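You operate a simulated robot arm through the tools that you are given. There is no shell and no other tool.

You run a simulated robot arm. Do the job below in one go: nothing can be reset, and whatever is moved stays where it is left.

JOB
Thread, grip and oil the strip, slacken the loop, feed it three times.
Fine: orange slider to the line, blue lever to GRIP, bench oil button three times, loop to LOW, then the green lever. The other controls stay.
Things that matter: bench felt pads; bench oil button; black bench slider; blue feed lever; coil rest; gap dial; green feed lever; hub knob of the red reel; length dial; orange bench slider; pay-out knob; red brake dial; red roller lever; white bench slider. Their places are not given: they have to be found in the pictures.

It is judged by the outcome, as a careful person would: the job done as asked, and still so three seconds after it is handed in. It fails if anything else is knocked over, pushed out of place, dropped, spilled or broken.

ROBOT AND FRAMES
A 6-joint arm with a two-finger gripper, fixed in place. Base frame: the origin is at the foot of the arm, x ahead of it, y to its left, z up. Units: m, degrees, N and s.
Its first joint turns from -166.0 to 166.0 degrees. Payload 3.43 kg.
The TCP is the grasp point between the finger pads, 0.02 m short of the fingertips. In the tool frame z runs along the fingers and y along their closing line. The gripper opens to 0.19 m. The gripper's body begins 0.248 m behind the TCP.
Orientation is that of the tool frame in the base frame, as a unit quaternion [w, x, y, z]. With the fingers straight down and closing along the base's y, the tool's x points along the base's -x, its y along +y and its z along -z.

CONTROLS
- The arm moves only by the tool send_rows. Its argument "steps" is a list of rows, each a list of 3 entries, a list of its own where there are three numbers: the closure in counts, from 0 (fully open) to 255 (shut), then the shift along the base's x, y, z in m, then the turn, a rotation vector about the base's x, y, z in degrees. In form: [[hand, [tx, ty, tz], [ax, ay, az]], ...]. A call has 1 to 20 rows; each row is the pose to reach, as a shift and turn from the pose commanded when the call began. Rows are played at 5 a second. More than 0.05 m and 8.6 degrees between two rows, or a gripper value outside its range, and nothing of the call is played. Where a pose cannot be reached the arm comes as near as it can. A force on the tool above 70 N (or 10 N above the force at the start of the call, whichever is more), or a blocked arm, ends the call early, and 0.2 s more pass. The fingers move at their own pace (about 0.045 m/s each) and stop on an object; they squeeze with about 45 N. The grip force told is the motor's: it shows also when the fingers shut on nothing. Time passes only in rows, and 0.2 s behind the last, so rows that repeat a pose let the fingers close. It gives the time, the measured TCP pose, the force on the tool (base axes), the opening and the grip force at its end, in the units of the frame above (readings bear some noise), with the torque about the TCP (base axes, N m) and any sound that the robot's microphone picked up, and new pictures: "views" is both (left out), scene, wrist or none.
- Cameras (640 x 400 px; columns grow to the right, rows downward): "scene" is fixed at [0.0522, 0.4989, 1.544]; the picture's right is [-0.24, -0.97, 0.00], its down [-0.42, 0.11, -0.90] and it looks along [0.87, -0.22, -0.44] (base axes); focal length 316 px, centre (320, 200). "wrist" rides on the gripper at [0.071, -0.008, -0.288] in the tool frame; the picture's right is [0.12, 0.99, 0.00], its down [-0.96, 0.12, -0.25] and it looks along [-0.25, 0.03, 0.97] (tool axes); focal length 261 px, centre (320, 200).
- move_column(by): slides the trunk up (or, below 0, down) by that many m; the arm rides with it, the base frame stays. It gives what a move gives, with no picture.
- measure_at(camera, pixels): for up to 12 pixels [column, row] of the newest picture of that camera ("zoom" is the newest enlarged one), the place [x, y, z] in the base frame of the surface seen there, good to about 0.002 m. No time passes.
- zoom(camera, box): a new picture of the part [left, top, right, bottom] of that camera's present view, enlarged. No time passes.
- finish_job(): hands the job in; it is judged then, once.

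Leave the gripper open and the arm clear of the work at the hand-in unless told otherwise.

The tools are called after "Call:" as name(argument=value, ...) on one line, values as JSON. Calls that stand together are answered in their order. send_rows: Moves the arm, as the interface text tells. Its arguments: {"type":"object","properties":{"steps":{"type":"array","items":{"type":"array"}},"views":{"type":"string","enum":["both","scene","wrist","none"]}},"required":["steps"]} The other tools are called the same way: move_column (by) slides the trunk up or down; measure_at (camera, pixels) gives the place of the surface under pixels of a picture; zoom (camera, box) takes an enlarged picture of a part of a camera's view; finish_job () hands the job in.

At the start:

```text
clock: 0.0
tool_pos: [0.5296, 0.2592, 1.3825]
tcp_rot: [0.0, 0.0, 1.0, 0.0]
contact_force: [0.3, 0.8, 0.5]
moment: [0.02, -0.01, -0.01]
finger_gap: 0.1897
grip_force: 0.0
trunk travel left (down, up): [-0.214, 0.026]
```

scene: 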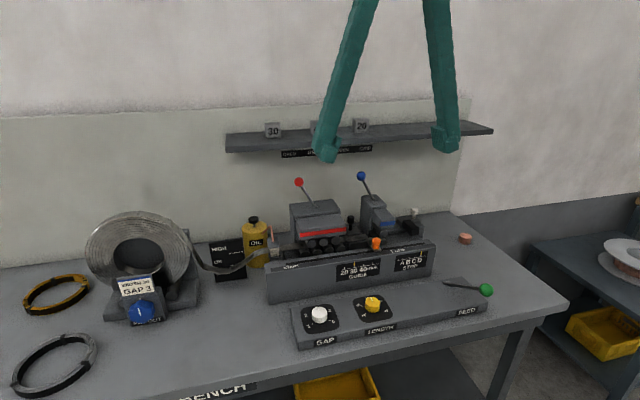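
wrist: 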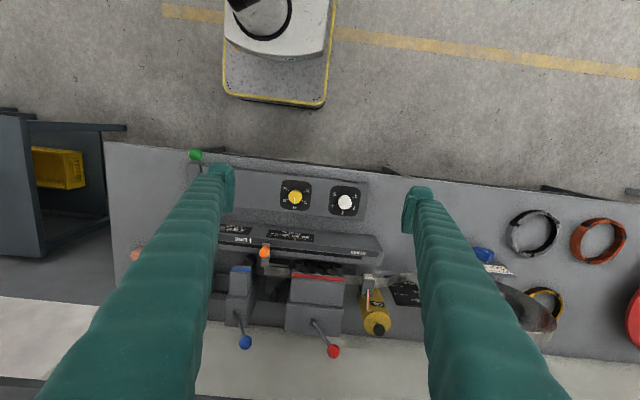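

I see the bench with a feeder: red and blue levers, a dark bed with an orange slider, a green feed lever on the right front, dials, an oil can and a coil with a blue pay-out knob. I'll enlarge several parts of the scene to read the labels before moving.

Call:
zoom(camera="scene", box=[250, 160, 450, 300])

Call:
zoom(camera="scene", box=[60, 190, 280, 340])

Call:
zoom(camera="scene", box=[280, 260, 520, 360])

Call:
zoom(camera="wrist", box=[200, 160, 440, 370])

```text
2.86 times, centred on (350, 230) of scene
```

zoom: 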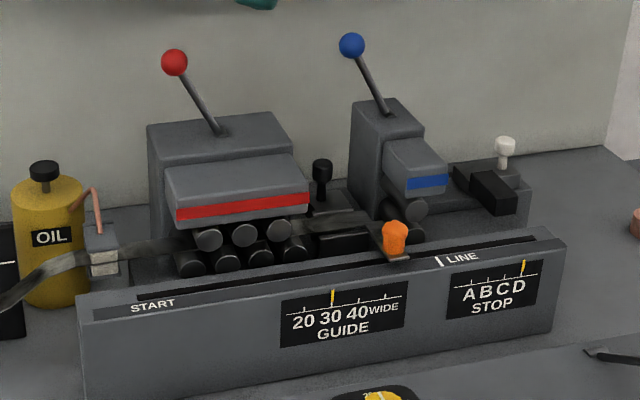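

```text
2.67 times, centred on (170, 265) of scene
```

zoom: 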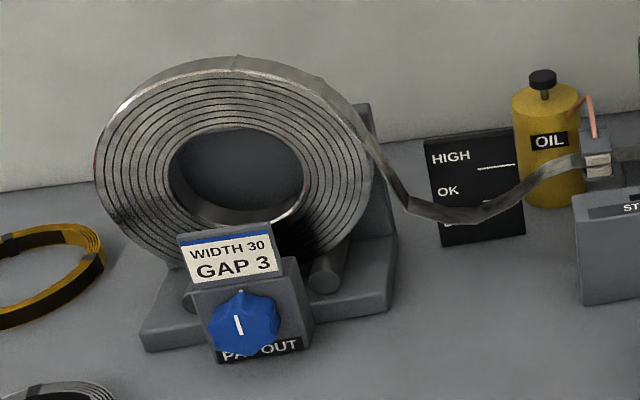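

```text
2.67 times, centred on (400, 310) of scene
```

zoom: 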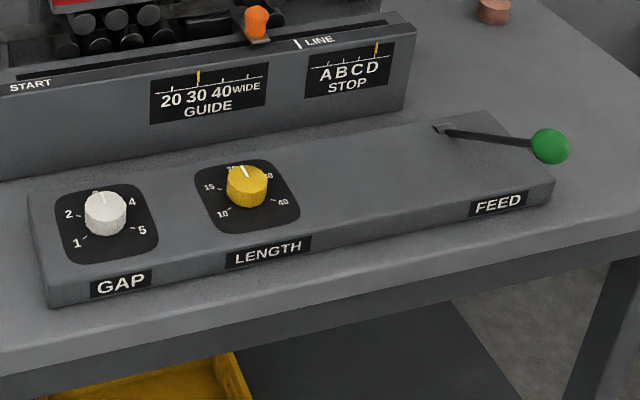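

```text
1.90 times, centred on (320, 265) of wrist
```

zoom: 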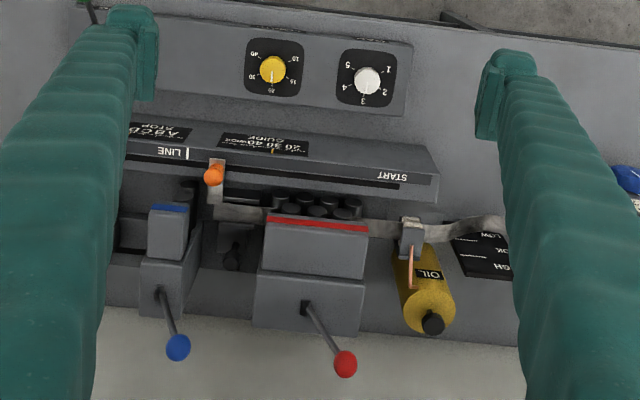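

Now measuring the places of the main parts in the scene picture: orange slider knob, LINE mark, blue and red lever balls, green ball, oil cap, pay-out knob.

Call:
measure_at(camera="scene", pixels=[[375, 241], [375, 246], [388, 251], [361, 176], [371, 195], [299, 182], [486, 289], [445, 283], [254, 218], [141, 309], [272, 249], [416, 212]])

Call:
zoom(camera="scene", box=[340, 150, 440, 260])

Call:
zoom(camera="scene", box=[200, 210, 300, 280])

Call:
zoom(camera="wrist", box=[210, 220, 330, 360])

Call:
zoom(camera="wrist", box=[440, 180, 640, 350])

```text
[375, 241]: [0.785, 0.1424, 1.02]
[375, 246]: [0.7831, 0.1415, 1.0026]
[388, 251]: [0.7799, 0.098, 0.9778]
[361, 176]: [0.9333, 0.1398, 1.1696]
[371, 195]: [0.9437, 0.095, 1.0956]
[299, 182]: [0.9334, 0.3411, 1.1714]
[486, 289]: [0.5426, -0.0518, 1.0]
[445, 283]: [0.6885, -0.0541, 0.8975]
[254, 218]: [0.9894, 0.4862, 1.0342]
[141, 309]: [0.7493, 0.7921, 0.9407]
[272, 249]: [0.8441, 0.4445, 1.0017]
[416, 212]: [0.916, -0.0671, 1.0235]
```

```text
3.64 times, centred on (390, 205) of scene
```

zoom: 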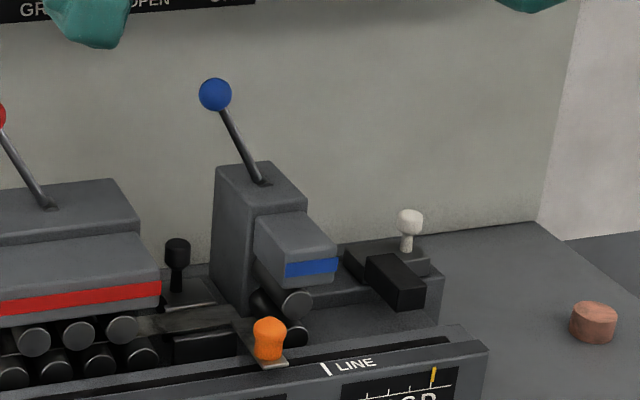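

```text
5.71 times, centred on (250, 245) of scene
```

zoom: 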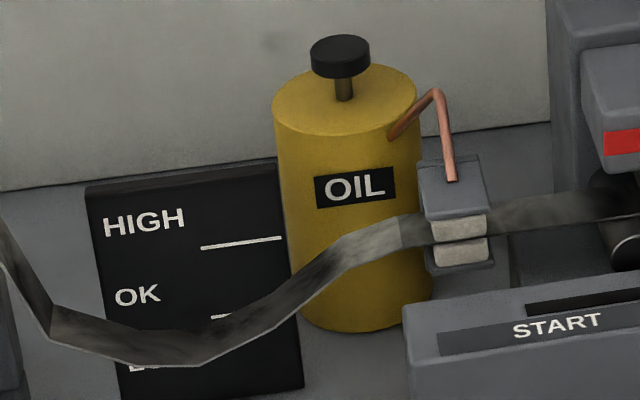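

```text
2.86 times, centred on (270, 290) of wrist
```

zoom: 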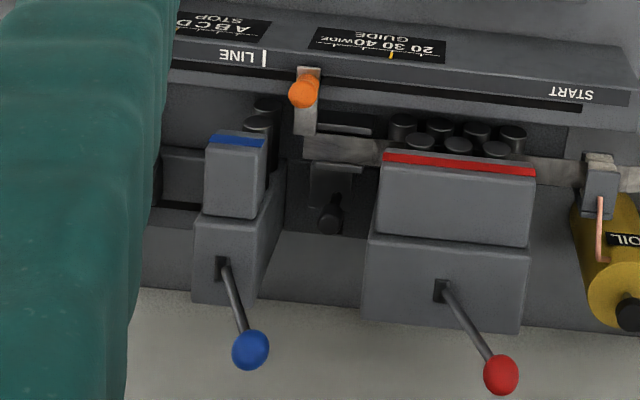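

```text
2.35 times, centred on (540, 265) of wrist
```

zoom: 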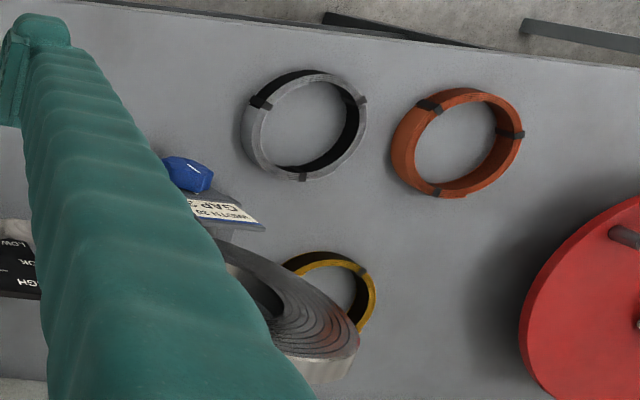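

The black plate on the shelf at about (327,152) carries words for the levers. I'll enlarge that, and also look at the right side table.

Call:
zoom(camera="scene", box=[260, 110, 400, 190])

Call:
zoom(camera="scene", box=[480, 180, 640, 390])

Call:
measure_at(camera="scene", pixels=[[290, 155], [368, 150], [327, 153], [240, 143], [480, 130], [435, 248], [280, 267], [330, 268], [410, 262], [395, 235], [347, 222], [312, 220]])

```text
4.57 times, centred on (330, 150) of scene
```

zoom: 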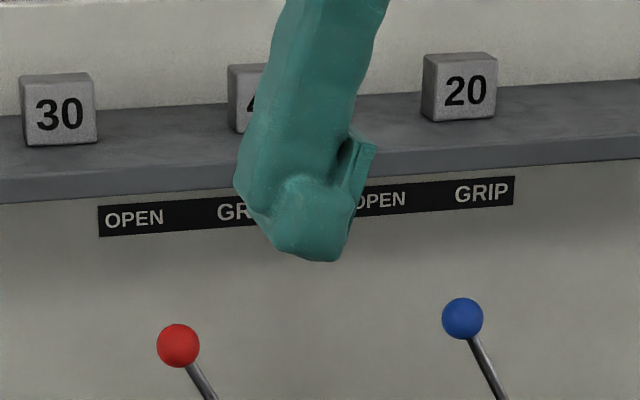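

```text
1.90 times, centred on (560, 285) of scene
```

zoom: 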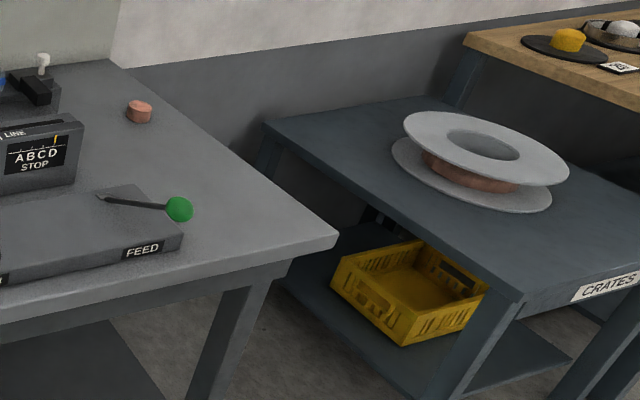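

```text
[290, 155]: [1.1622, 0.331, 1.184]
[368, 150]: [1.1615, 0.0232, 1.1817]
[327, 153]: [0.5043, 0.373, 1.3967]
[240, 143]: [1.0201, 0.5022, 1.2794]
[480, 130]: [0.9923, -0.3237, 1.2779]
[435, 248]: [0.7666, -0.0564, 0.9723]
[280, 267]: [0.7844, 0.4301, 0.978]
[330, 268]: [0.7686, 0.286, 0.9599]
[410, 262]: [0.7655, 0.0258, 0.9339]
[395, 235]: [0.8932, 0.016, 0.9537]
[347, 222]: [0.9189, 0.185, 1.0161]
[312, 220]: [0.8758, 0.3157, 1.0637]
```

The plate reads OPEN (left) and GRIP (right) for each lever, and both levers lean left, to OPEN. Next I measure finer points: the oil cap, the LINE tick at about (391,251), the slider plate, the pay-out knob, the bench top and the loop gauge.

Call:
zoom(camera="scene", box=[350, 220, 430, 270])

Call:
measure_at(camera="scene", pixels=[[254, 220], [253, 217], [254, 230], [391, 251], [377, 250], [372, 252], [141, 318], [130, 309], [152, 309], [466, 238], [500, 250], [371, 192]])

Call:
measure_at(camera="wrist", pixels=[[245, 342], [333, 351], [240, 317], [376, 329], [265, 251], [195, 155], [488, 254], [480, 252], [400, 294], [252, 240], [262, 261], [378, 296]])

```text
8.00 times, centred on (390, 245) of scene
```

zoom: 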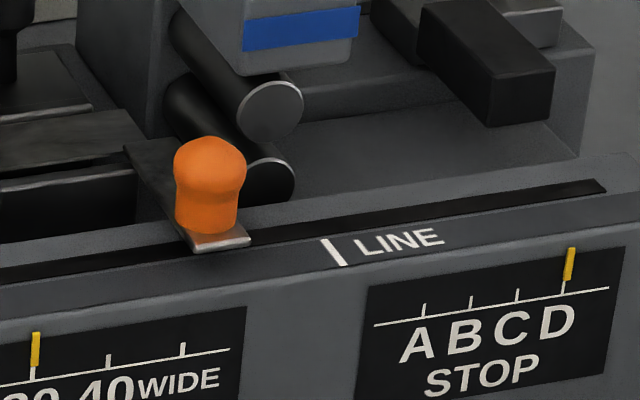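

```text
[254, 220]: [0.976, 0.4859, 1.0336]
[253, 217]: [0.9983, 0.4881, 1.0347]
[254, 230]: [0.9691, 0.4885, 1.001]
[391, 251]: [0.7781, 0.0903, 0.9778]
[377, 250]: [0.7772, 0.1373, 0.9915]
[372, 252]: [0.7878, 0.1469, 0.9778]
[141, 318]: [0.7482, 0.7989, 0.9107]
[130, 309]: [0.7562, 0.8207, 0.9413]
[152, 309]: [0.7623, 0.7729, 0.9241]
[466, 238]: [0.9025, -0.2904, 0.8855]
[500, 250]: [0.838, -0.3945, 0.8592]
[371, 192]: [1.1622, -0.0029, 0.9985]
```

```text
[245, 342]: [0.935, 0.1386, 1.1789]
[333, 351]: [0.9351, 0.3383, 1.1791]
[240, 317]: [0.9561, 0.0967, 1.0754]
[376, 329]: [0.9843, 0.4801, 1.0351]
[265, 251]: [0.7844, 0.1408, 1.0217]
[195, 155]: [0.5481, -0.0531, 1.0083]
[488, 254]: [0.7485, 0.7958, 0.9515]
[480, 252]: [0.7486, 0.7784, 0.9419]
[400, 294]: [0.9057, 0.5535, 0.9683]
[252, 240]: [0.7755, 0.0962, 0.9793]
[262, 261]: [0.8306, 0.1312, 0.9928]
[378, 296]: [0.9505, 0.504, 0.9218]
```

The bench top is at z≈0.859, the rail top at 0.978, the LINE tick at y≈0.090 and the slider knob at y≈0.141. Before reaching for the slider I check how far the blue and red housings and rollers stick out toward the rail.

Call:
measure_at(camera="scene", pixels=[[384, 234], [384, 243], [388, 224], [374, 222], [394, 222], [370, 210], [343, 245], [330, 244], [320, 240], [340, 232], [362, 239], [407, 230]])

Call:
measure_at(camera="wrist", pixels=[[246, 270], [256, 272], [300, 262], [330, 265], [292, 265], [268, 277], [290, 278], [340, 282], [264, 245], [258, 251], [272, 251], [264, 256]])

```text
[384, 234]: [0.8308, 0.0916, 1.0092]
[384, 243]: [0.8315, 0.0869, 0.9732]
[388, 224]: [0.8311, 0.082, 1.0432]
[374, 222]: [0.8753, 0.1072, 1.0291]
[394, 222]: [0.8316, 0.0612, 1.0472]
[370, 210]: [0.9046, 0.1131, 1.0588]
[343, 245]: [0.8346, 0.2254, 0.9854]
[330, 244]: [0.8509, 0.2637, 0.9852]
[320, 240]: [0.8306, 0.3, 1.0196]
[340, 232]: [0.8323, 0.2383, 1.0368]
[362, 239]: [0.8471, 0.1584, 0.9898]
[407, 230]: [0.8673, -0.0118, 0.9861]
```

```text
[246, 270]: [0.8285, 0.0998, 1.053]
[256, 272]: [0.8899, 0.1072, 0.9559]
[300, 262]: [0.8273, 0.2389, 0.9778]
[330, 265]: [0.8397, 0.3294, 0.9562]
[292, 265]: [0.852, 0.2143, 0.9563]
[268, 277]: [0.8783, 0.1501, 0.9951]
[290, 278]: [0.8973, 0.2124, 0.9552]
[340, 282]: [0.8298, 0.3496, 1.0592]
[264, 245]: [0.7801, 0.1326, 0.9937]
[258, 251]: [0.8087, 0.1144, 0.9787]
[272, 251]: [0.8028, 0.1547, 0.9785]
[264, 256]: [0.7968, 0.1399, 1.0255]
```

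The housings' front faces sit at x≈0.83, so fingers 0.042 wide centred at x≈0.79 will clear them. I move above the orange knob, partly closing the gripper on the way, and stop at z≈1.12 to look.

Call:
send_rows(steps=[[160, [0.029, -0.013, -0.029], [0, 0, 0]], [160, [0.058, -0.026, -0.058], [0, 0, 0]], [160, [0.087, -0.039, -0.087], [0, 0, 0]], [160, [0.116, -0.053, -0.117], [0, 0, 0]], [160, [0.145, -0.066, -0.146], [0, 0, 0]], [160, [0.174, -0.079, -0.175], [0, 0, 0]], [160, [0.203, -0.092, -0.204], [0, 0, 0]], [160, [0.232, -0.105, -0.233], [0, 0, 0]], [160, [0.261, -0.118, -0.2625], [0, 0, 0]], [160, [0.261, -0.118, -0.2625], [0, 0, 0]]])

```text
clock: 2.2
tool_pos: [0.7892, 0.1415, 1.1194]
tcp_rot: [0.0, 0.0, 1.0, 0.0]
contact_force: [0.1, 0.0, -0.5]
moment: [-0.01, 0.02, -0.03]
finger_gap: 0.0708
grip_force: 0.0
trunk travel left (down, up): [-0.214, 0.026]
```

scene: 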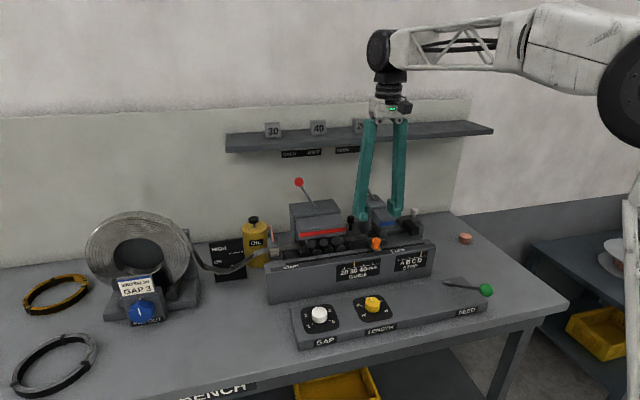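
wrist: 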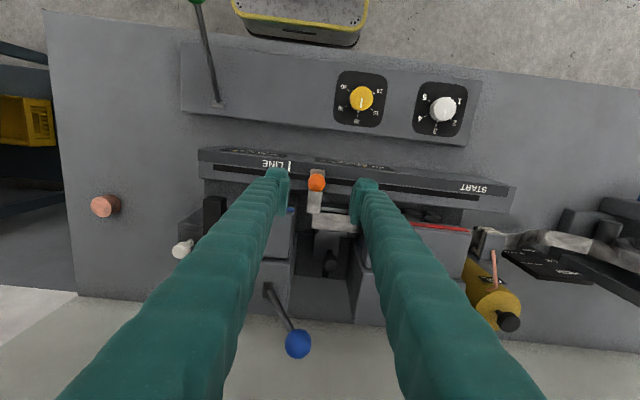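

The orange knob at wrist (317,183) lies between the fingers. I lower 0.105 m to z≈1.015 and close on it.

Call:
send_rows(steps=[[160, [0.001, -0.0005, -0.035], [0, 0, 0]], [160, [0.001, -0.0005, -0.07], [0, 0, 0]], [160, [0.001, -0.0005, -0.09], [0, 0, 0]], [160, [0.001, -0.0005, -0.105], [0, 0, 0]], [255, [0.001, -0.0005, -0.105], [0, 0, 0]], [255, [0.001, -0.0005, -0.105], [0, 0, 0]], [255, [0.001, -0.0005, -0.105], [0, 0, 0]], [255, [0.001, -0.0005, -0.105], [0, 0, 0]], [255, [0.001, -0.0005, -0.105], [0, 0, 0]]])

```text
clock: 4.2
tool_pos: [0.7904, 0.1422, 1.0157]
tcp_rot: [0.0, 0.0, 1.0, 0.0]
contact_force: [-0.7, 0.3, -3.4]
moment: [0.02, -0.03, -0.01]
finger_gap: 0.0254
grip_force: 44.8
trunk travel left (down, up): [-0.214, 0.026]
```

scene: 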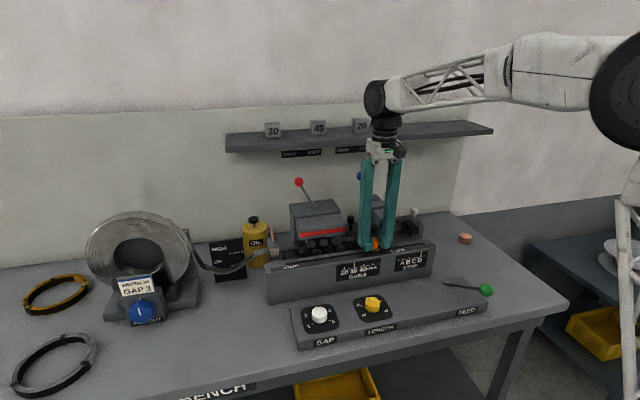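
wrist: 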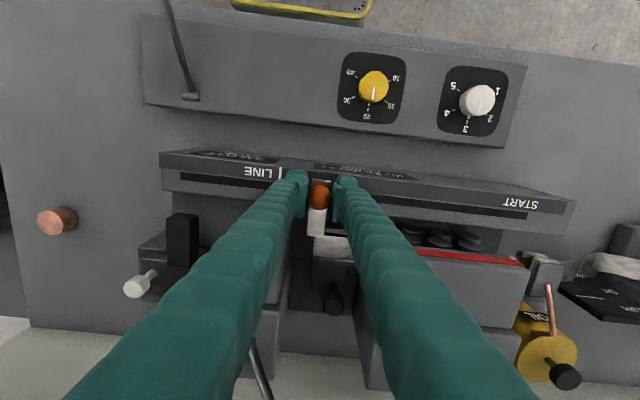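

The knob is held (gap 0.0254). Before sliding, I look closer at the LINE tick and the slider plate from the wrist camera and measure both.

Call:
zoom(camera="wrist", box=[240, 140, 400, 240])

Call:
measure_at(camera="wrist", pixels=[[281, 173], [280, 176], [282, 170], [318, 183], [312, 215], [318, 220], [324, 215]])

Call:
measure_at(camera="scene", pixels=[[391, 250], [391, 251], [392, 252], [376, 250], [379, 249]])

```text
4.00 times, centred on (320, 190) of wrist
```

zoom: 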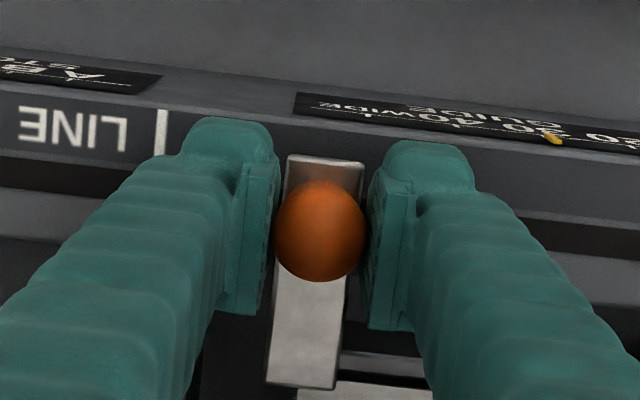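

```text
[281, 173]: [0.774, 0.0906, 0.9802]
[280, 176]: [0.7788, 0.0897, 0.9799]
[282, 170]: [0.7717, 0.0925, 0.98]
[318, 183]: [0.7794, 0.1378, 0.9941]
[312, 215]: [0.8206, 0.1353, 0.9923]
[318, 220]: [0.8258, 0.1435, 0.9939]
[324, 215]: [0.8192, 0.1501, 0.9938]
```

```text
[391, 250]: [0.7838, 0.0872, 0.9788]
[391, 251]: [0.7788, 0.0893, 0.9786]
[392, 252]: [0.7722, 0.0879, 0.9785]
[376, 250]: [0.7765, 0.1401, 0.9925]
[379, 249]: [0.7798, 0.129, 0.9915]
```

The LINE tick is at y≈0.090 and the slider (plate centre and TCP) at y≈0.142. I slide it 0.052 m in −y, slowly, still holding the knob.

Call:
send_rows(steps=[[255, [0, -0.008, 0], [0, 0, 0]], [255, [0, -0.016, 0], [0, 0, 0]], [255, [0, -0.024, 0], [0, 0, 0]], [255, [0, -0.032, 0], [0, 0, 0]], [255, [0, -0.04, 0], [0, 0, 0]], [255, [0, -0.047, 0], [0, 0, 0]], [255, [0, -0.052, 0], [0, 0, 0]], [255, [0, -0.052, 0], [0, 0, 0]], [255, [0, -0.052, 0], [0, 0, 0]]])

```text
clock: 6.2
tool_pos: [0.7911, 0.0873, 1.0153]
tcp_rot: [-0.001, -0.001, 1.0, 0.0]
contact_force: [0.9, -0.8, -2.1]
moment: [-0.01, -0.04, -0.01]
finger_gap: 0.0251
grip_force: 44.6
trunk travel left (down, up): [-0.214, 0.026]
```

scene: 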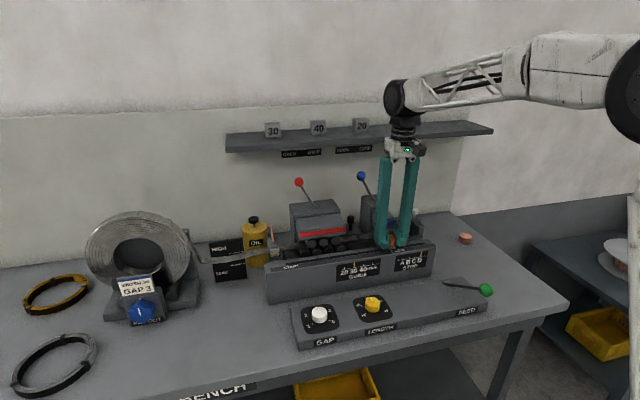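
wrist: 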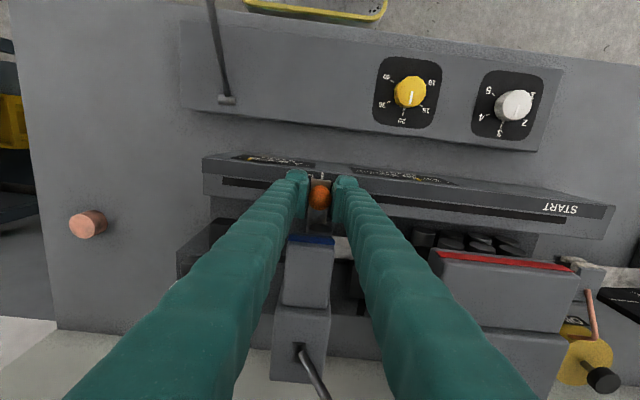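

The slider moved and the loop rose. I check how the plate lines up with the LINE tick.

Call:
zoom(camera="wrist", box=[260, 150, 380, 225])

Call:
zoom(camera="scene", box=[350, 220, 430, 270])

Call:
measure_at(camera="wrist", pixels=[[321, 175], [323, 174], [318, 183], [321, 181], [314, 184], [327, 181]])

```text
5.33 times, centred on (320, 188) of wrist
```

zoom: 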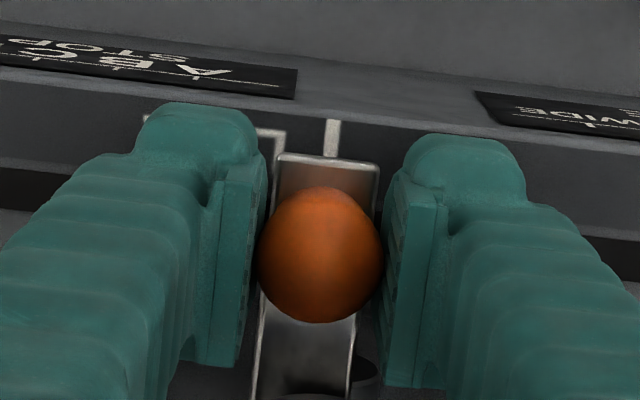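

```text
8.00 times, centred on (390, 245) of scene
```

zoom: 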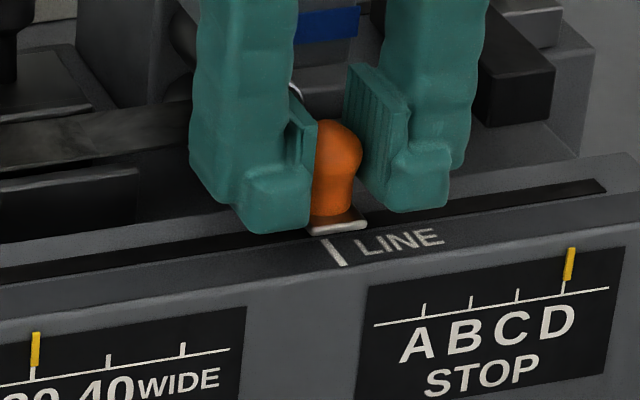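

```text
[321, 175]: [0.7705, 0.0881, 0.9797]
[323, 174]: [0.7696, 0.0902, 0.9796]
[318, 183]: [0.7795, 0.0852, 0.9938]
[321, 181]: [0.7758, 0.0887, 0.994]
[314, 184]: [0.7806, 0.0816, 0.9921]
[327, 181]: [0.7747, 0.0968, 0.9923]
```

From the wrist picture the plate centre lines up with the tick; I check it against the scene zoom as well.

Call:
zoom(camera="scene", box=[374, 228, 414, 258])

Call:
zoom(camera="wrist", box=[300, 165, 344, 192])

```text
13.33 times, centred on (394, 243) of scene
```

zoom: 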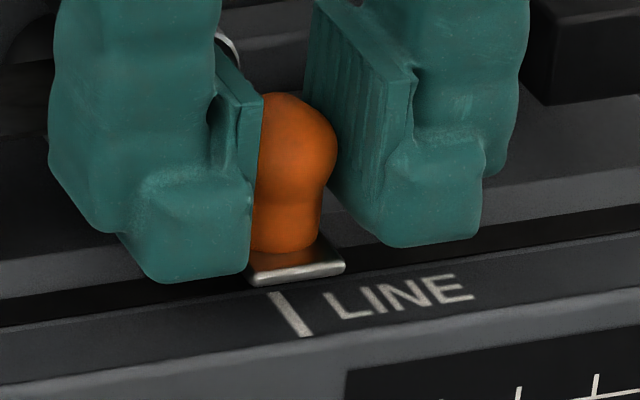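

```text
14.55 times, centred on (322, 178) of wrist
```

zoom: 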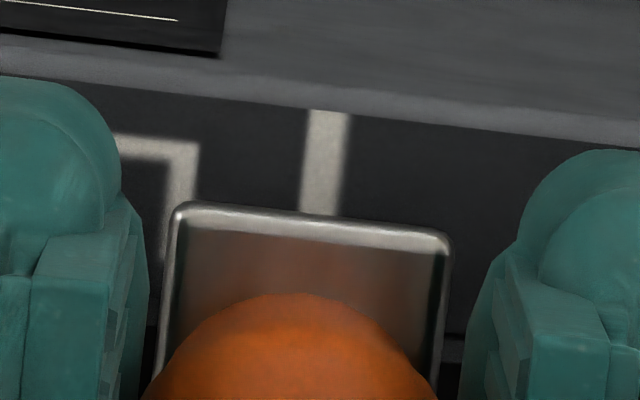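

Wrist and scene agree that the slider plate is on the LINE tick to within about 1 mm. I open to about 0.07 m and lift straight up, then look for the blue lever.

Call:
send_rows(steps=[[160, [0, 0, 0], [0, 0, 0]], [160, [0, 0, 0], [0, 0, 0]], [160, [0, 0, 0], [0, 0, 0]], [160, [0, 0, 0.02], [0, 0, 0]], [160, [0, 0, 0.06], [0, 0, 0]], [160, [0, 0, 0.11], [0, 0, 0]], [160, [0, 0, 0.16], [0, 0, 0]], [160, [0, 0, 0.21], [0, 0, 0]], [160, [0, 0, 0.26], [0, 0, 0]], [160, [0, 0, 0.3], [0, 0, 0]]])

```text
clock: 8.4
tool_pos: [0.7893, 0.0881, 1.3159]
tcp_rot: [0.0, 0.0, 1.0, 0.0]
contact_force: [0.2, -0.9, 1.0]
moment: [0.03, -0.03, 0.03]
finger_gap: 0.071
grip_force: 0.1
trunk travel left (down, up): [-0.214, 0.026]
```

scene: 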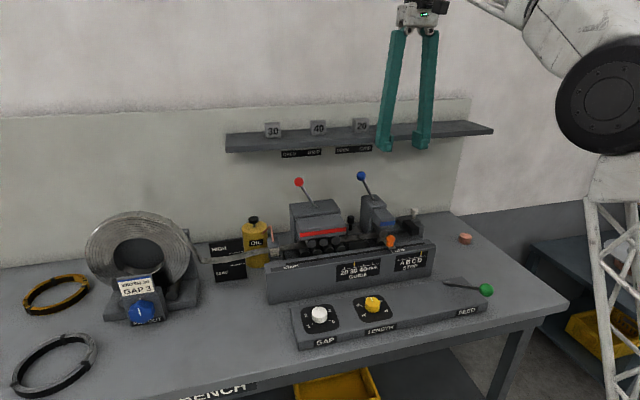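
wrist: 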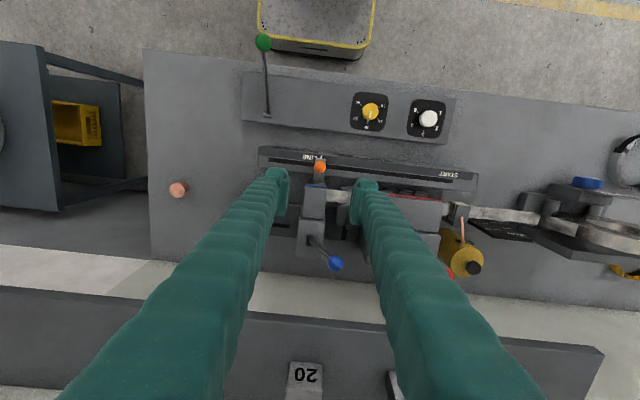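

The slider stays at the tick. Now I enlarge the slider, the loop, the blue lever and the shelf edge, and measure the lever's slot and the shelf's front edge.

Call:
zoom(camera="scene", box=[350, 220, 430, 270])

Call:
zoom(camera="scene", box=[340, 160, 420, 210])

Call:
zoom(camera="wrist", box=[260, 140, 380, 280])

Call:
zoom(camera="scene", box=[170, 210, 300, 290])

Call:
measure_at(camera="wrist", pixels=[[313, 240], [316, 243], [322, 251], [328, 257], [335, 264], [303, 245], [324, 245], [300, 313], [340, 320], [320, 163], [310, 226], [305, 256]])

```text
8.00 times, centred on (390, 245) of scene
```

zoom: 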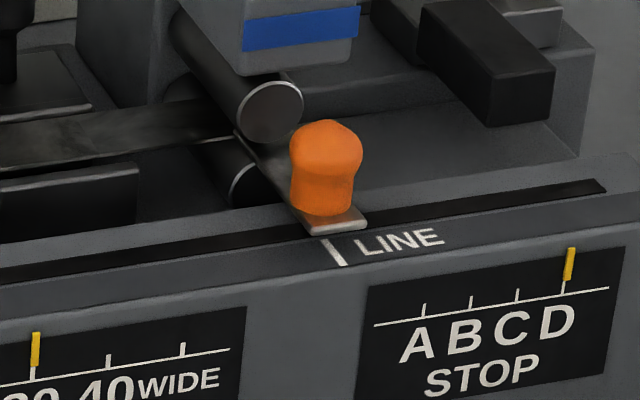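

```text
8.00 times, centred on (380, 185) of scene
```

zoom: 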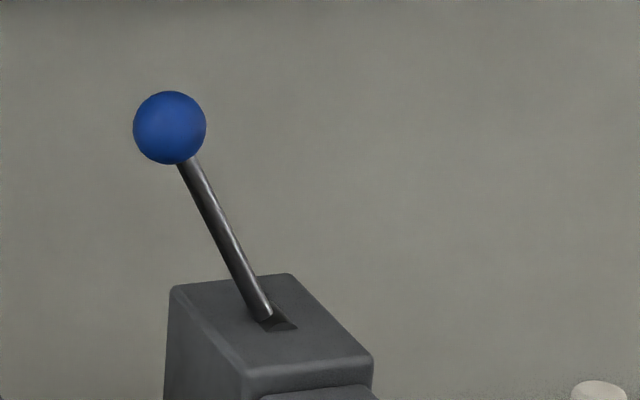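

```text
2.86 times, centred on (320, 210) of wrist
```

zoom: 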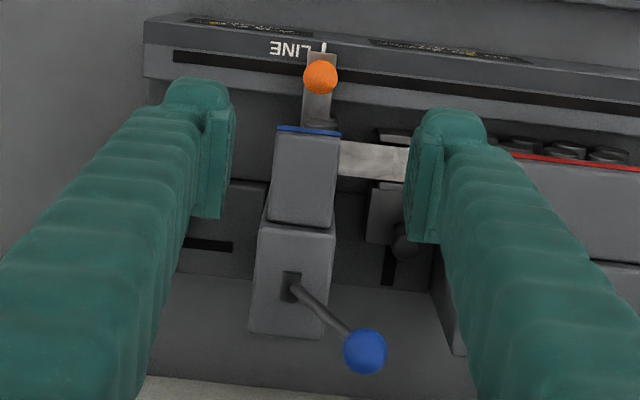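

```text
4.92 times, centred on (235, 250) of scene
```

zoom: 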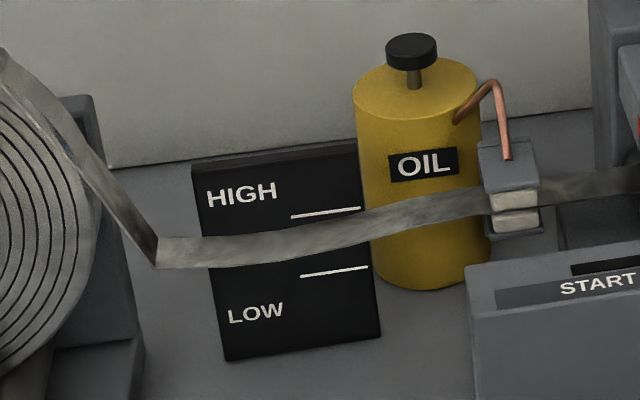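

```text
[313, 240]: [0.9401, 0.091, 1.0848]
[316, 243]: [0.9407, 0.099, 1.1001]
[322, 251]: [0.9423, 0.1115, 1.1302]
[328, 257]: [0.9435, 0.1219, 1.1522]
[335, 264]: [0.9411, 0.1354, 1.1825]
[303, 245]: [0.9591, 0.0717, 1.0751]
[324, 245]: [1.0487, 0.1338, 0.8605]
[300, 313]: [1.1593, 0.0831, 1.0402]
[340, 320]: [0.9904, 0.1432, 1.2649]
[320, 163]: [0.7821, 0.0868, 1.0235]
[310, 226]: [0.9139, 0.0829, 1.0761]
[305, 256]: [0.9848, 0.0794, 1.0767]
```

The slider is on the line, and the loop now sits between HIGH and OK. The blue ball centre is near (0.945, 0.136, 1.167), leaning left (OPEN). Its rod swings in the y–z plane about y≈0.075. I close the fingers, go to its left at y≈0.187 and lower beside it, in front of the shelf edge at x≈0.99.

Call:
send_rows(steps=[[255, [0.035, 0.025, 0], [0, 0, 0]], [255, [0.07, 0.05, 0], [0, 0, 0]], [255, [0.105, 0.075, 0], [0, 0, 0]], [255, [0.145, 0.098, 0], [0, 0, 0]], [255, [0.145, 0.098, -0.04], [0, 0, 0]], [255, [0.145, 0.098, -0.08], [0, 0, 0]], [255, [0.145, 0.098, -0.12], [0, 0, 0]], [255, [0.145, 0.098, -0.144], [0, 0, 0]], [255, [0.145, 0.098, -0.144], [0, 0, 0]]])

```text
clock: 10.4
tool_pos: [0.9348, 0.1874, 1.1712]
tcp_rot: [0.0, 0.0, 1.0, 0.001]
contact_force: [-0.8, -0.5, 0.8]
moment: [-0.02, -0.03, 0.04]
finger_gap: 0.0
grip_force: 34.3
out of reach, approached as far as the arm can: row 2, 3, 4, 5
trunk travel left (down, up): [-0.214, 0.026]
```

scene: 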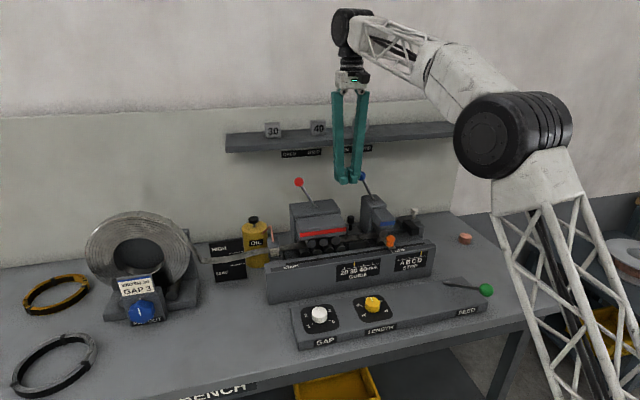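
wrist: 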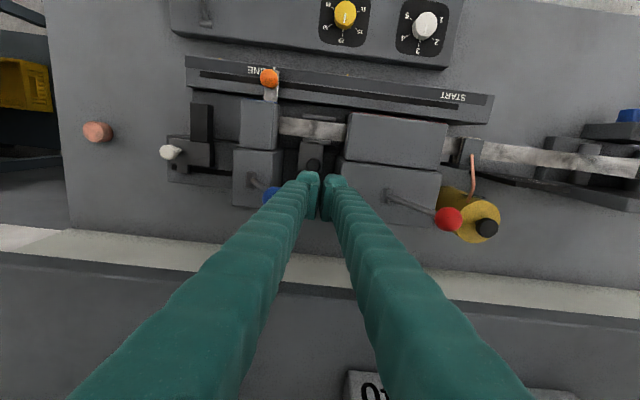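

The closed fingers stand left of the blue ball, in reach. I push toward −y slowly, first to about y≈0.10, watching force.

Call:
send_rows(steps=[[255, [0, -0.012, 0], [0, 0, 0]], [255, [0, -0.022, 0], [0, 0, 0]], [255, [0, -0.032, 0], [0, 0, 0]], [255, [0, -0.042, 0], [0, 0, 0]], [255, [0, -0.052, 0], [0, 0, 0]], [255, [0, -0.062, 0], [0, 0, 0]], [255, [0, -0.072, 0], [0, 0, 0]], [255, [0, -0.082, 0], [0, 0, 0]]])

```text
clock: 12.2
tool_pos: [0.9351, 0.1055, 1.1718]
tcp_rot: [0.001, 0.0, 1.0, -0.001]
contact_force: [0.1, 0.6, 0.5]
moment: [-0.05, -0.02, 0.0]
finger_gap: 0.0001
grip_force: 34.0
trunk travel left (down, up): [-0.214, 0.026]
```

scene: 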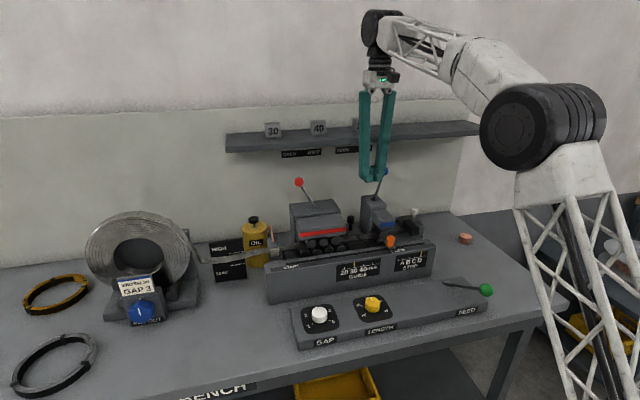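
wrist: 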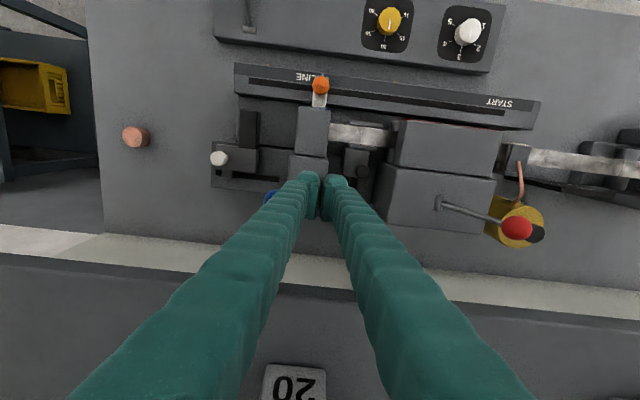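

The lever follows; the ball is now at scene (385,171), past upright. I keep pushing in small steps toward GRIP until resistance appears.

Call:
send_rows(steps=[[255, [0, -0.01, 0], [0, 0, 0]], [255, [0, -0.02, 0], [0, 0, 0]], [255, [0, -0.03, 0], [0, 0, 0]], [255, [0, -0.04, 0], [0, 0, 0]], [255, [0, -0.048, 0], [0, 0, 0]]])

Call:
zoom(camera="scene", box=[340, 150, 440, 220])

```text
clock: 13.4
tool_pos: [0.9359, 0.0767, 1.1708]
tcp_rot: [0.0, -0.004, 1.0, 0.007]
contact_force: [-5.6, 78.1, -0.6]
moment: [0.38, 0.01, 0.58]
finger_gap: 0.0002
grip_force: 34.1
trunk travel left (down, up): [-0.214, 0.026]
stopped in row 5: the force on the tool passed its limit at 78 N (the readings are from after the stop); the commanded pose is now the measured one
```

scene: 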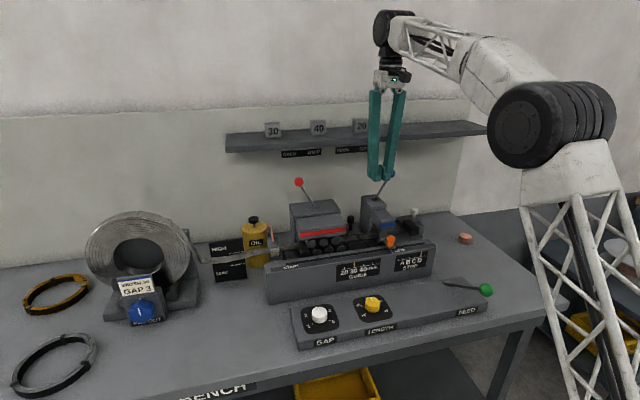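
wrist: 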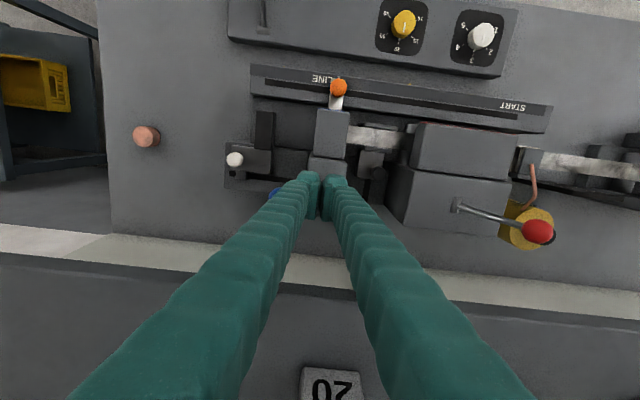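

```text
5.71 times, centred on (390, 185) of scene
```

zoom: 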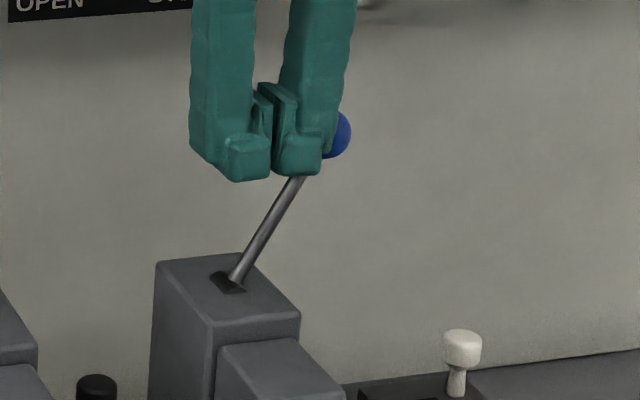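

The lever now leans right and met its stop (78 N). I back the fingers off in +y and see whether the lever stays at GRIP.

Call:
send_rows(steps=[[255, [0, 0.015, 0], [0, 0, 0]], [255, [-0.01, 0.04, 0], [0, 0, 0]], [255, [-0.05, 0.06, 0.01], [0, 0, 0]], [255, [-0.09, 0.06, 0.04], [0, 0, 0]], [255, [-0.13, 0.06, 0.07], [0, 0, 0]]])

Call:
zoom(camera="scene", box=[340, 130, 440, 220])

Call:
zoom(camera="scene", box=[350, 220, 430, 270])

```text
clock: 14.6
tool_pos: [0.8066, 0.1226, 1.241]
tcp_rot: [-0.001, 0.001, 1.0, 0.003]
contact_force: [0.7, 0.1, -0.4]
moment: [0.01, 0.19, 0.03]
finger_gap: 0.0
grip_force: 34.4
trunk travel left (down, up): [-0.214, 0.026]
```

scene: 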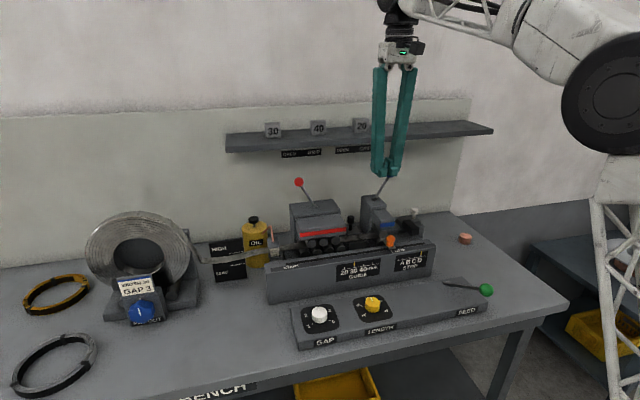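
wrist: 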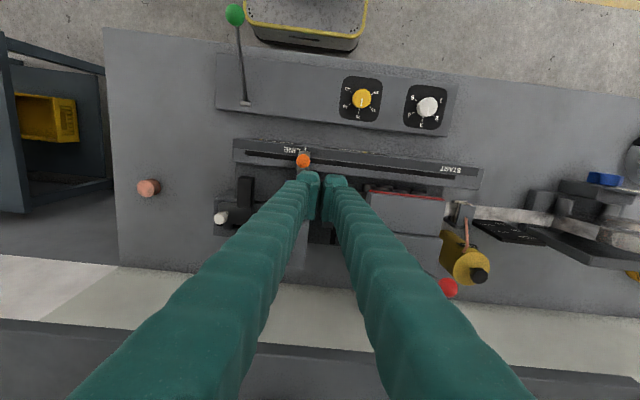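

```text
4.44 times, centred on (390, 175) of scene
```

zoom: 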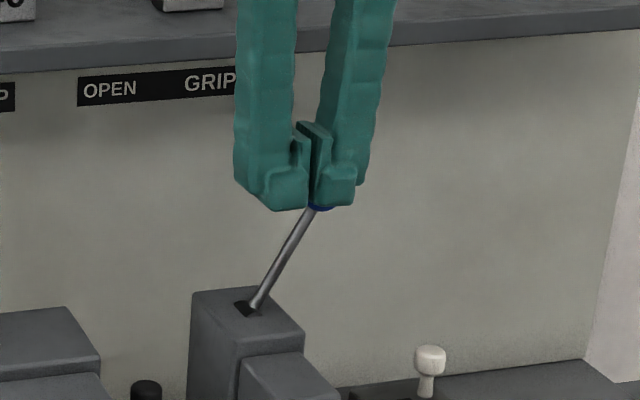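

```text
8.00 times, centred on (390, 245) of scene
```

zoom: 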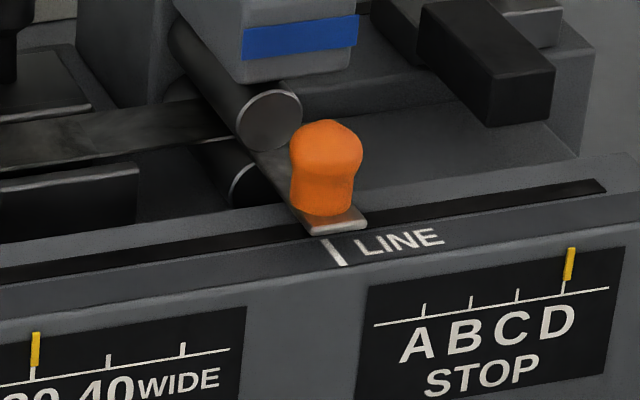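

The blue lever stays leaning to GRIP and the slider is still on the line. Next is the oil button: the black cap on the OIL can, centre near (0.987, 0.485, 1.035). It lies under the shelf's front edge and far out, so I tilt the tool 35° forward. I first go to (0.80, 0.485, 1.22), keeping well in front of the red ball.

Call:
send_rows(steps=[[255, [-0.012, 0.045, 0.002], [0, -7, 0]], [255, [-0.024, 0.089, 0.005], [0, -14, 0]], [255, [-0.036, 0.133, 0.007], [0, -21, 0]], [255, [-0.047, 0.177, 0.009], [0, -28, 0]], [255, [-0.04, 0.22, 0.0], [0, -35, 0]], [255, [-0.03, 0.262, -0.008], [0, -35, 0]], [255, [-0.02, 0.302, -0.015], [0, -35, 0]], [255, [-0.012, 0.337, -0.02], [0, -35, 0]], [255, [-0.0066, 0.3624, -0.021], [0, -35, 0]], [255, [-0.0066, 0.3624, -0.021], [0, -35, 0]]])

```text
clock: 16.8
tool_pos: [0.8001, 0.4831, 1.2213]
tcp_rot: [0.3, 0.0, 0.954, 0.004]
contact_force: [-0.5, 0.4, -1.2]
moment: [-0.06, -0.03, 0.0]
finger_gap: 0.0001
grip_force: 34.0
trunk travel left (down, up): [-0.214, 0.026]
```

scene: 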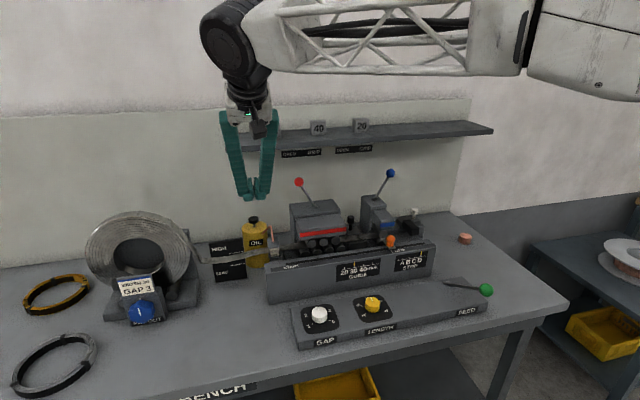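
wrist: 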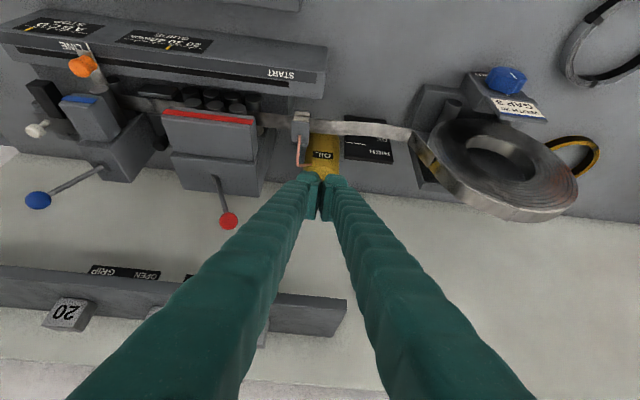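

The tilted pose is reached. The cap is just beyond the fingertips. I move to a hover about 5 cm over the cap, at (0.985, 0.485, 1.12).

Call:
send_rows(steps=[[255, [0.037, 0.0, -0.02], [0, 0, 0]], [255, [0.074, 0.001, -0.04], [0, 0, 0]], [255, [0.111, 0.001, -0.06], [0, 0, 0]], [255, [0.148, 0.002, -0.08], [0, 0, 0]], [255, [0.185, 0.002, -0.101], [0, 0, 0]], [255, [0.185, 0.002, -0.101], [0, 0, 0]]])

Call:
zoom(camera="scene", box=[200, 160, 320, 280])

Call:
zoom(camera="wrist", box=[250, 110, 410, 240])

```text
clock: 18.2
tool_pos: [0.9844, 0.4838, 1.1187]
tcp_rot: [0.3, 0.0, 0.954, 0.004]
contact_force: [-0.1, 0.0, -0.7]
moment: [-0.01, -0.01, -0.01]
finger_gap: 0.0001
grip_force: 33.9
trunk travel left (down, up): [-0.214, 0.026]
```

scene: 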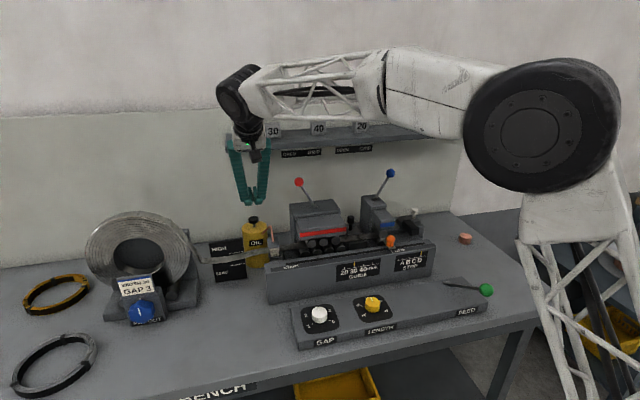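
wrist: 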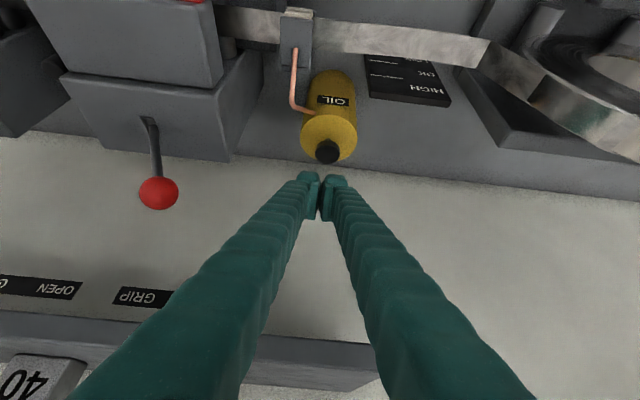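

```text
3.33 times, centred on (260, 220) of scene
```

zoom: 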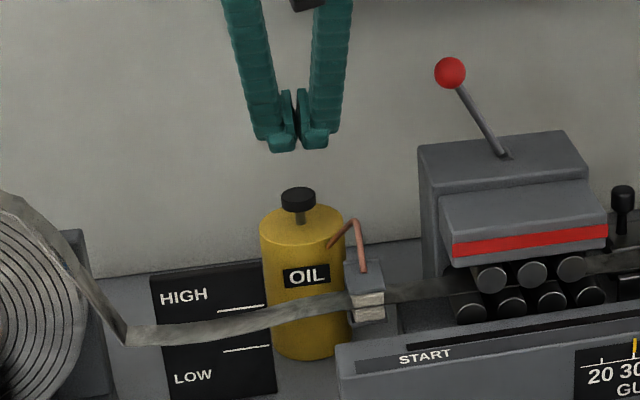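

```text
3.08 times, centred on (330, 175) of wrist
```

zoom: 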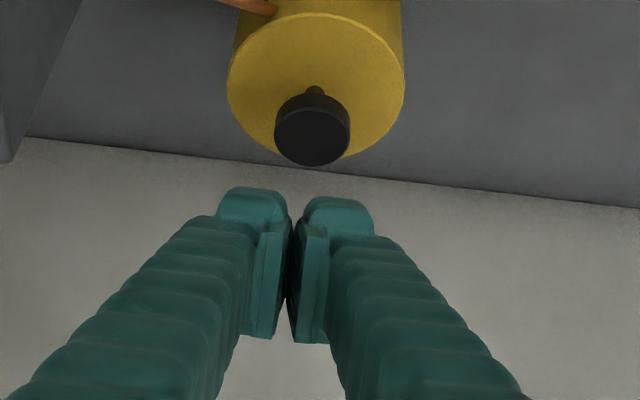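

I measure the cap through the wrist camera for its centre and edges.

Call:
measure_at(camera="wrist", pixels=[[327, 153], [318, 153], [337, 152], [327, 145], [327, 161], [325, 130], [312, 148], [344, 148]])

Call:
measure_at(camera="scene", pixels=[[254, 218], [254, 220], [249, 219], [258, 219], [254, 223], [260, 238], [254, 226]])

```text
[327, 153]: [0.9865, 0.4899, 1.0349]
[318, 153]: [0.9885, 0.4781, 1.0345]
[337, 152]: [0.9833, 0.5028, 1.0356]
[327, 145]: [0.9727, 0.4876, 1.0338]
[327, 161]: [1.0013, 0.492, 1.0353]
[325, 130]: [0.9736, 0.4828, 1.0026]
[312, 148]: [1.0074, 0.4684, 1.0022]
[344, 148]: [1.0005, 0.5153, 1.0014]
```

```text
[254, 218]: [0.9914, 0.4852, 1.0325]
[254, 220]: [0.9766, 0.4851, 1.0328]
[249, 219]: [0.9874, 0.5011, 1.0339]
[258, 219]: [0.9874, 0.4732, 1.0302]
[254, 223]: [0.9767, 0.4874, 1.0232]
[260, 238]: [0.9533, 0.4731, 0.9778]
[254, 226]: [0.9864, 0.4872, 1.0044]
```

The cap centre is (0.987, 0.489, 1.0345), about 0.03 m wide, with up to ~18 mm of stem over the can. I align to y≈0.489 and lower to just above it.

Call:
send_rows(steps=[[255, [0.002, 0.005, -0.015], [0, 0, 0]], [255, [0.002, 0.005, -0.03], [0, 0, 0]], [255, [0.002, 0.005, -0.045], [0, 0, 0]], [255, [0.002, 0.005, -0.052], [0, 0, 0]], [255, [0.002, 0.005, -0.052], [0, 0, 0]]])

Call:
zoom(camera="scene", box=[220, 190, 290, 250])

```text
clock: 19.4
tool_pos: [0.9873, 0.4901, 1.0676]
tcp_rot: [0.301, -0.001, 0.954, 0.004]
contact_force: [0.0, -0.2, -0.7]
moment: [0.03, -0.01, -0.01]
finger_gap: 0.0
grip_force: 34.7
trunk travel left (down, up): [-0.214, 0.026]
```

scene: 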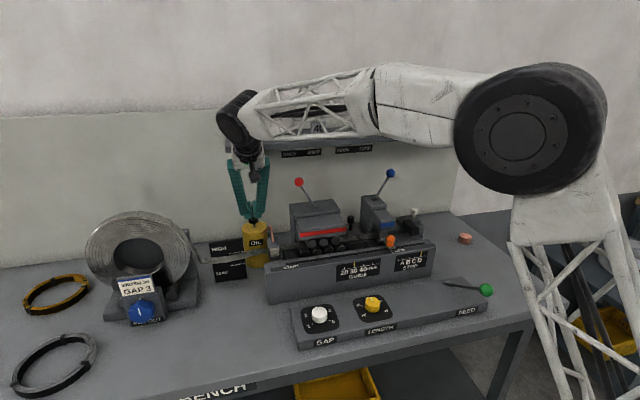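
wrist: 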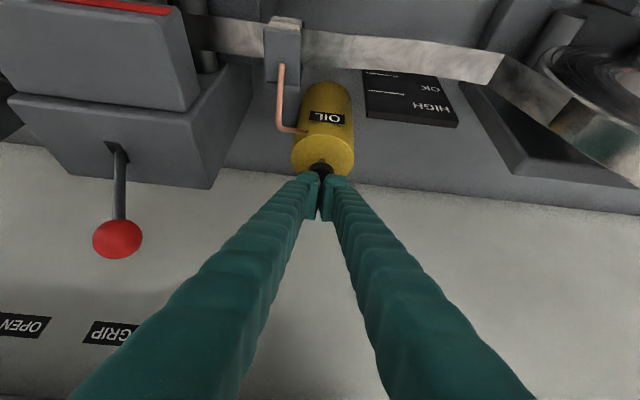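

```text
6.67 times, centred on (255, 220) of scene
```

zoom: 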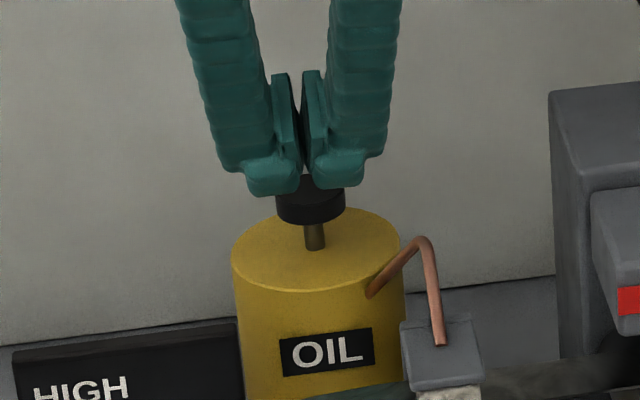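

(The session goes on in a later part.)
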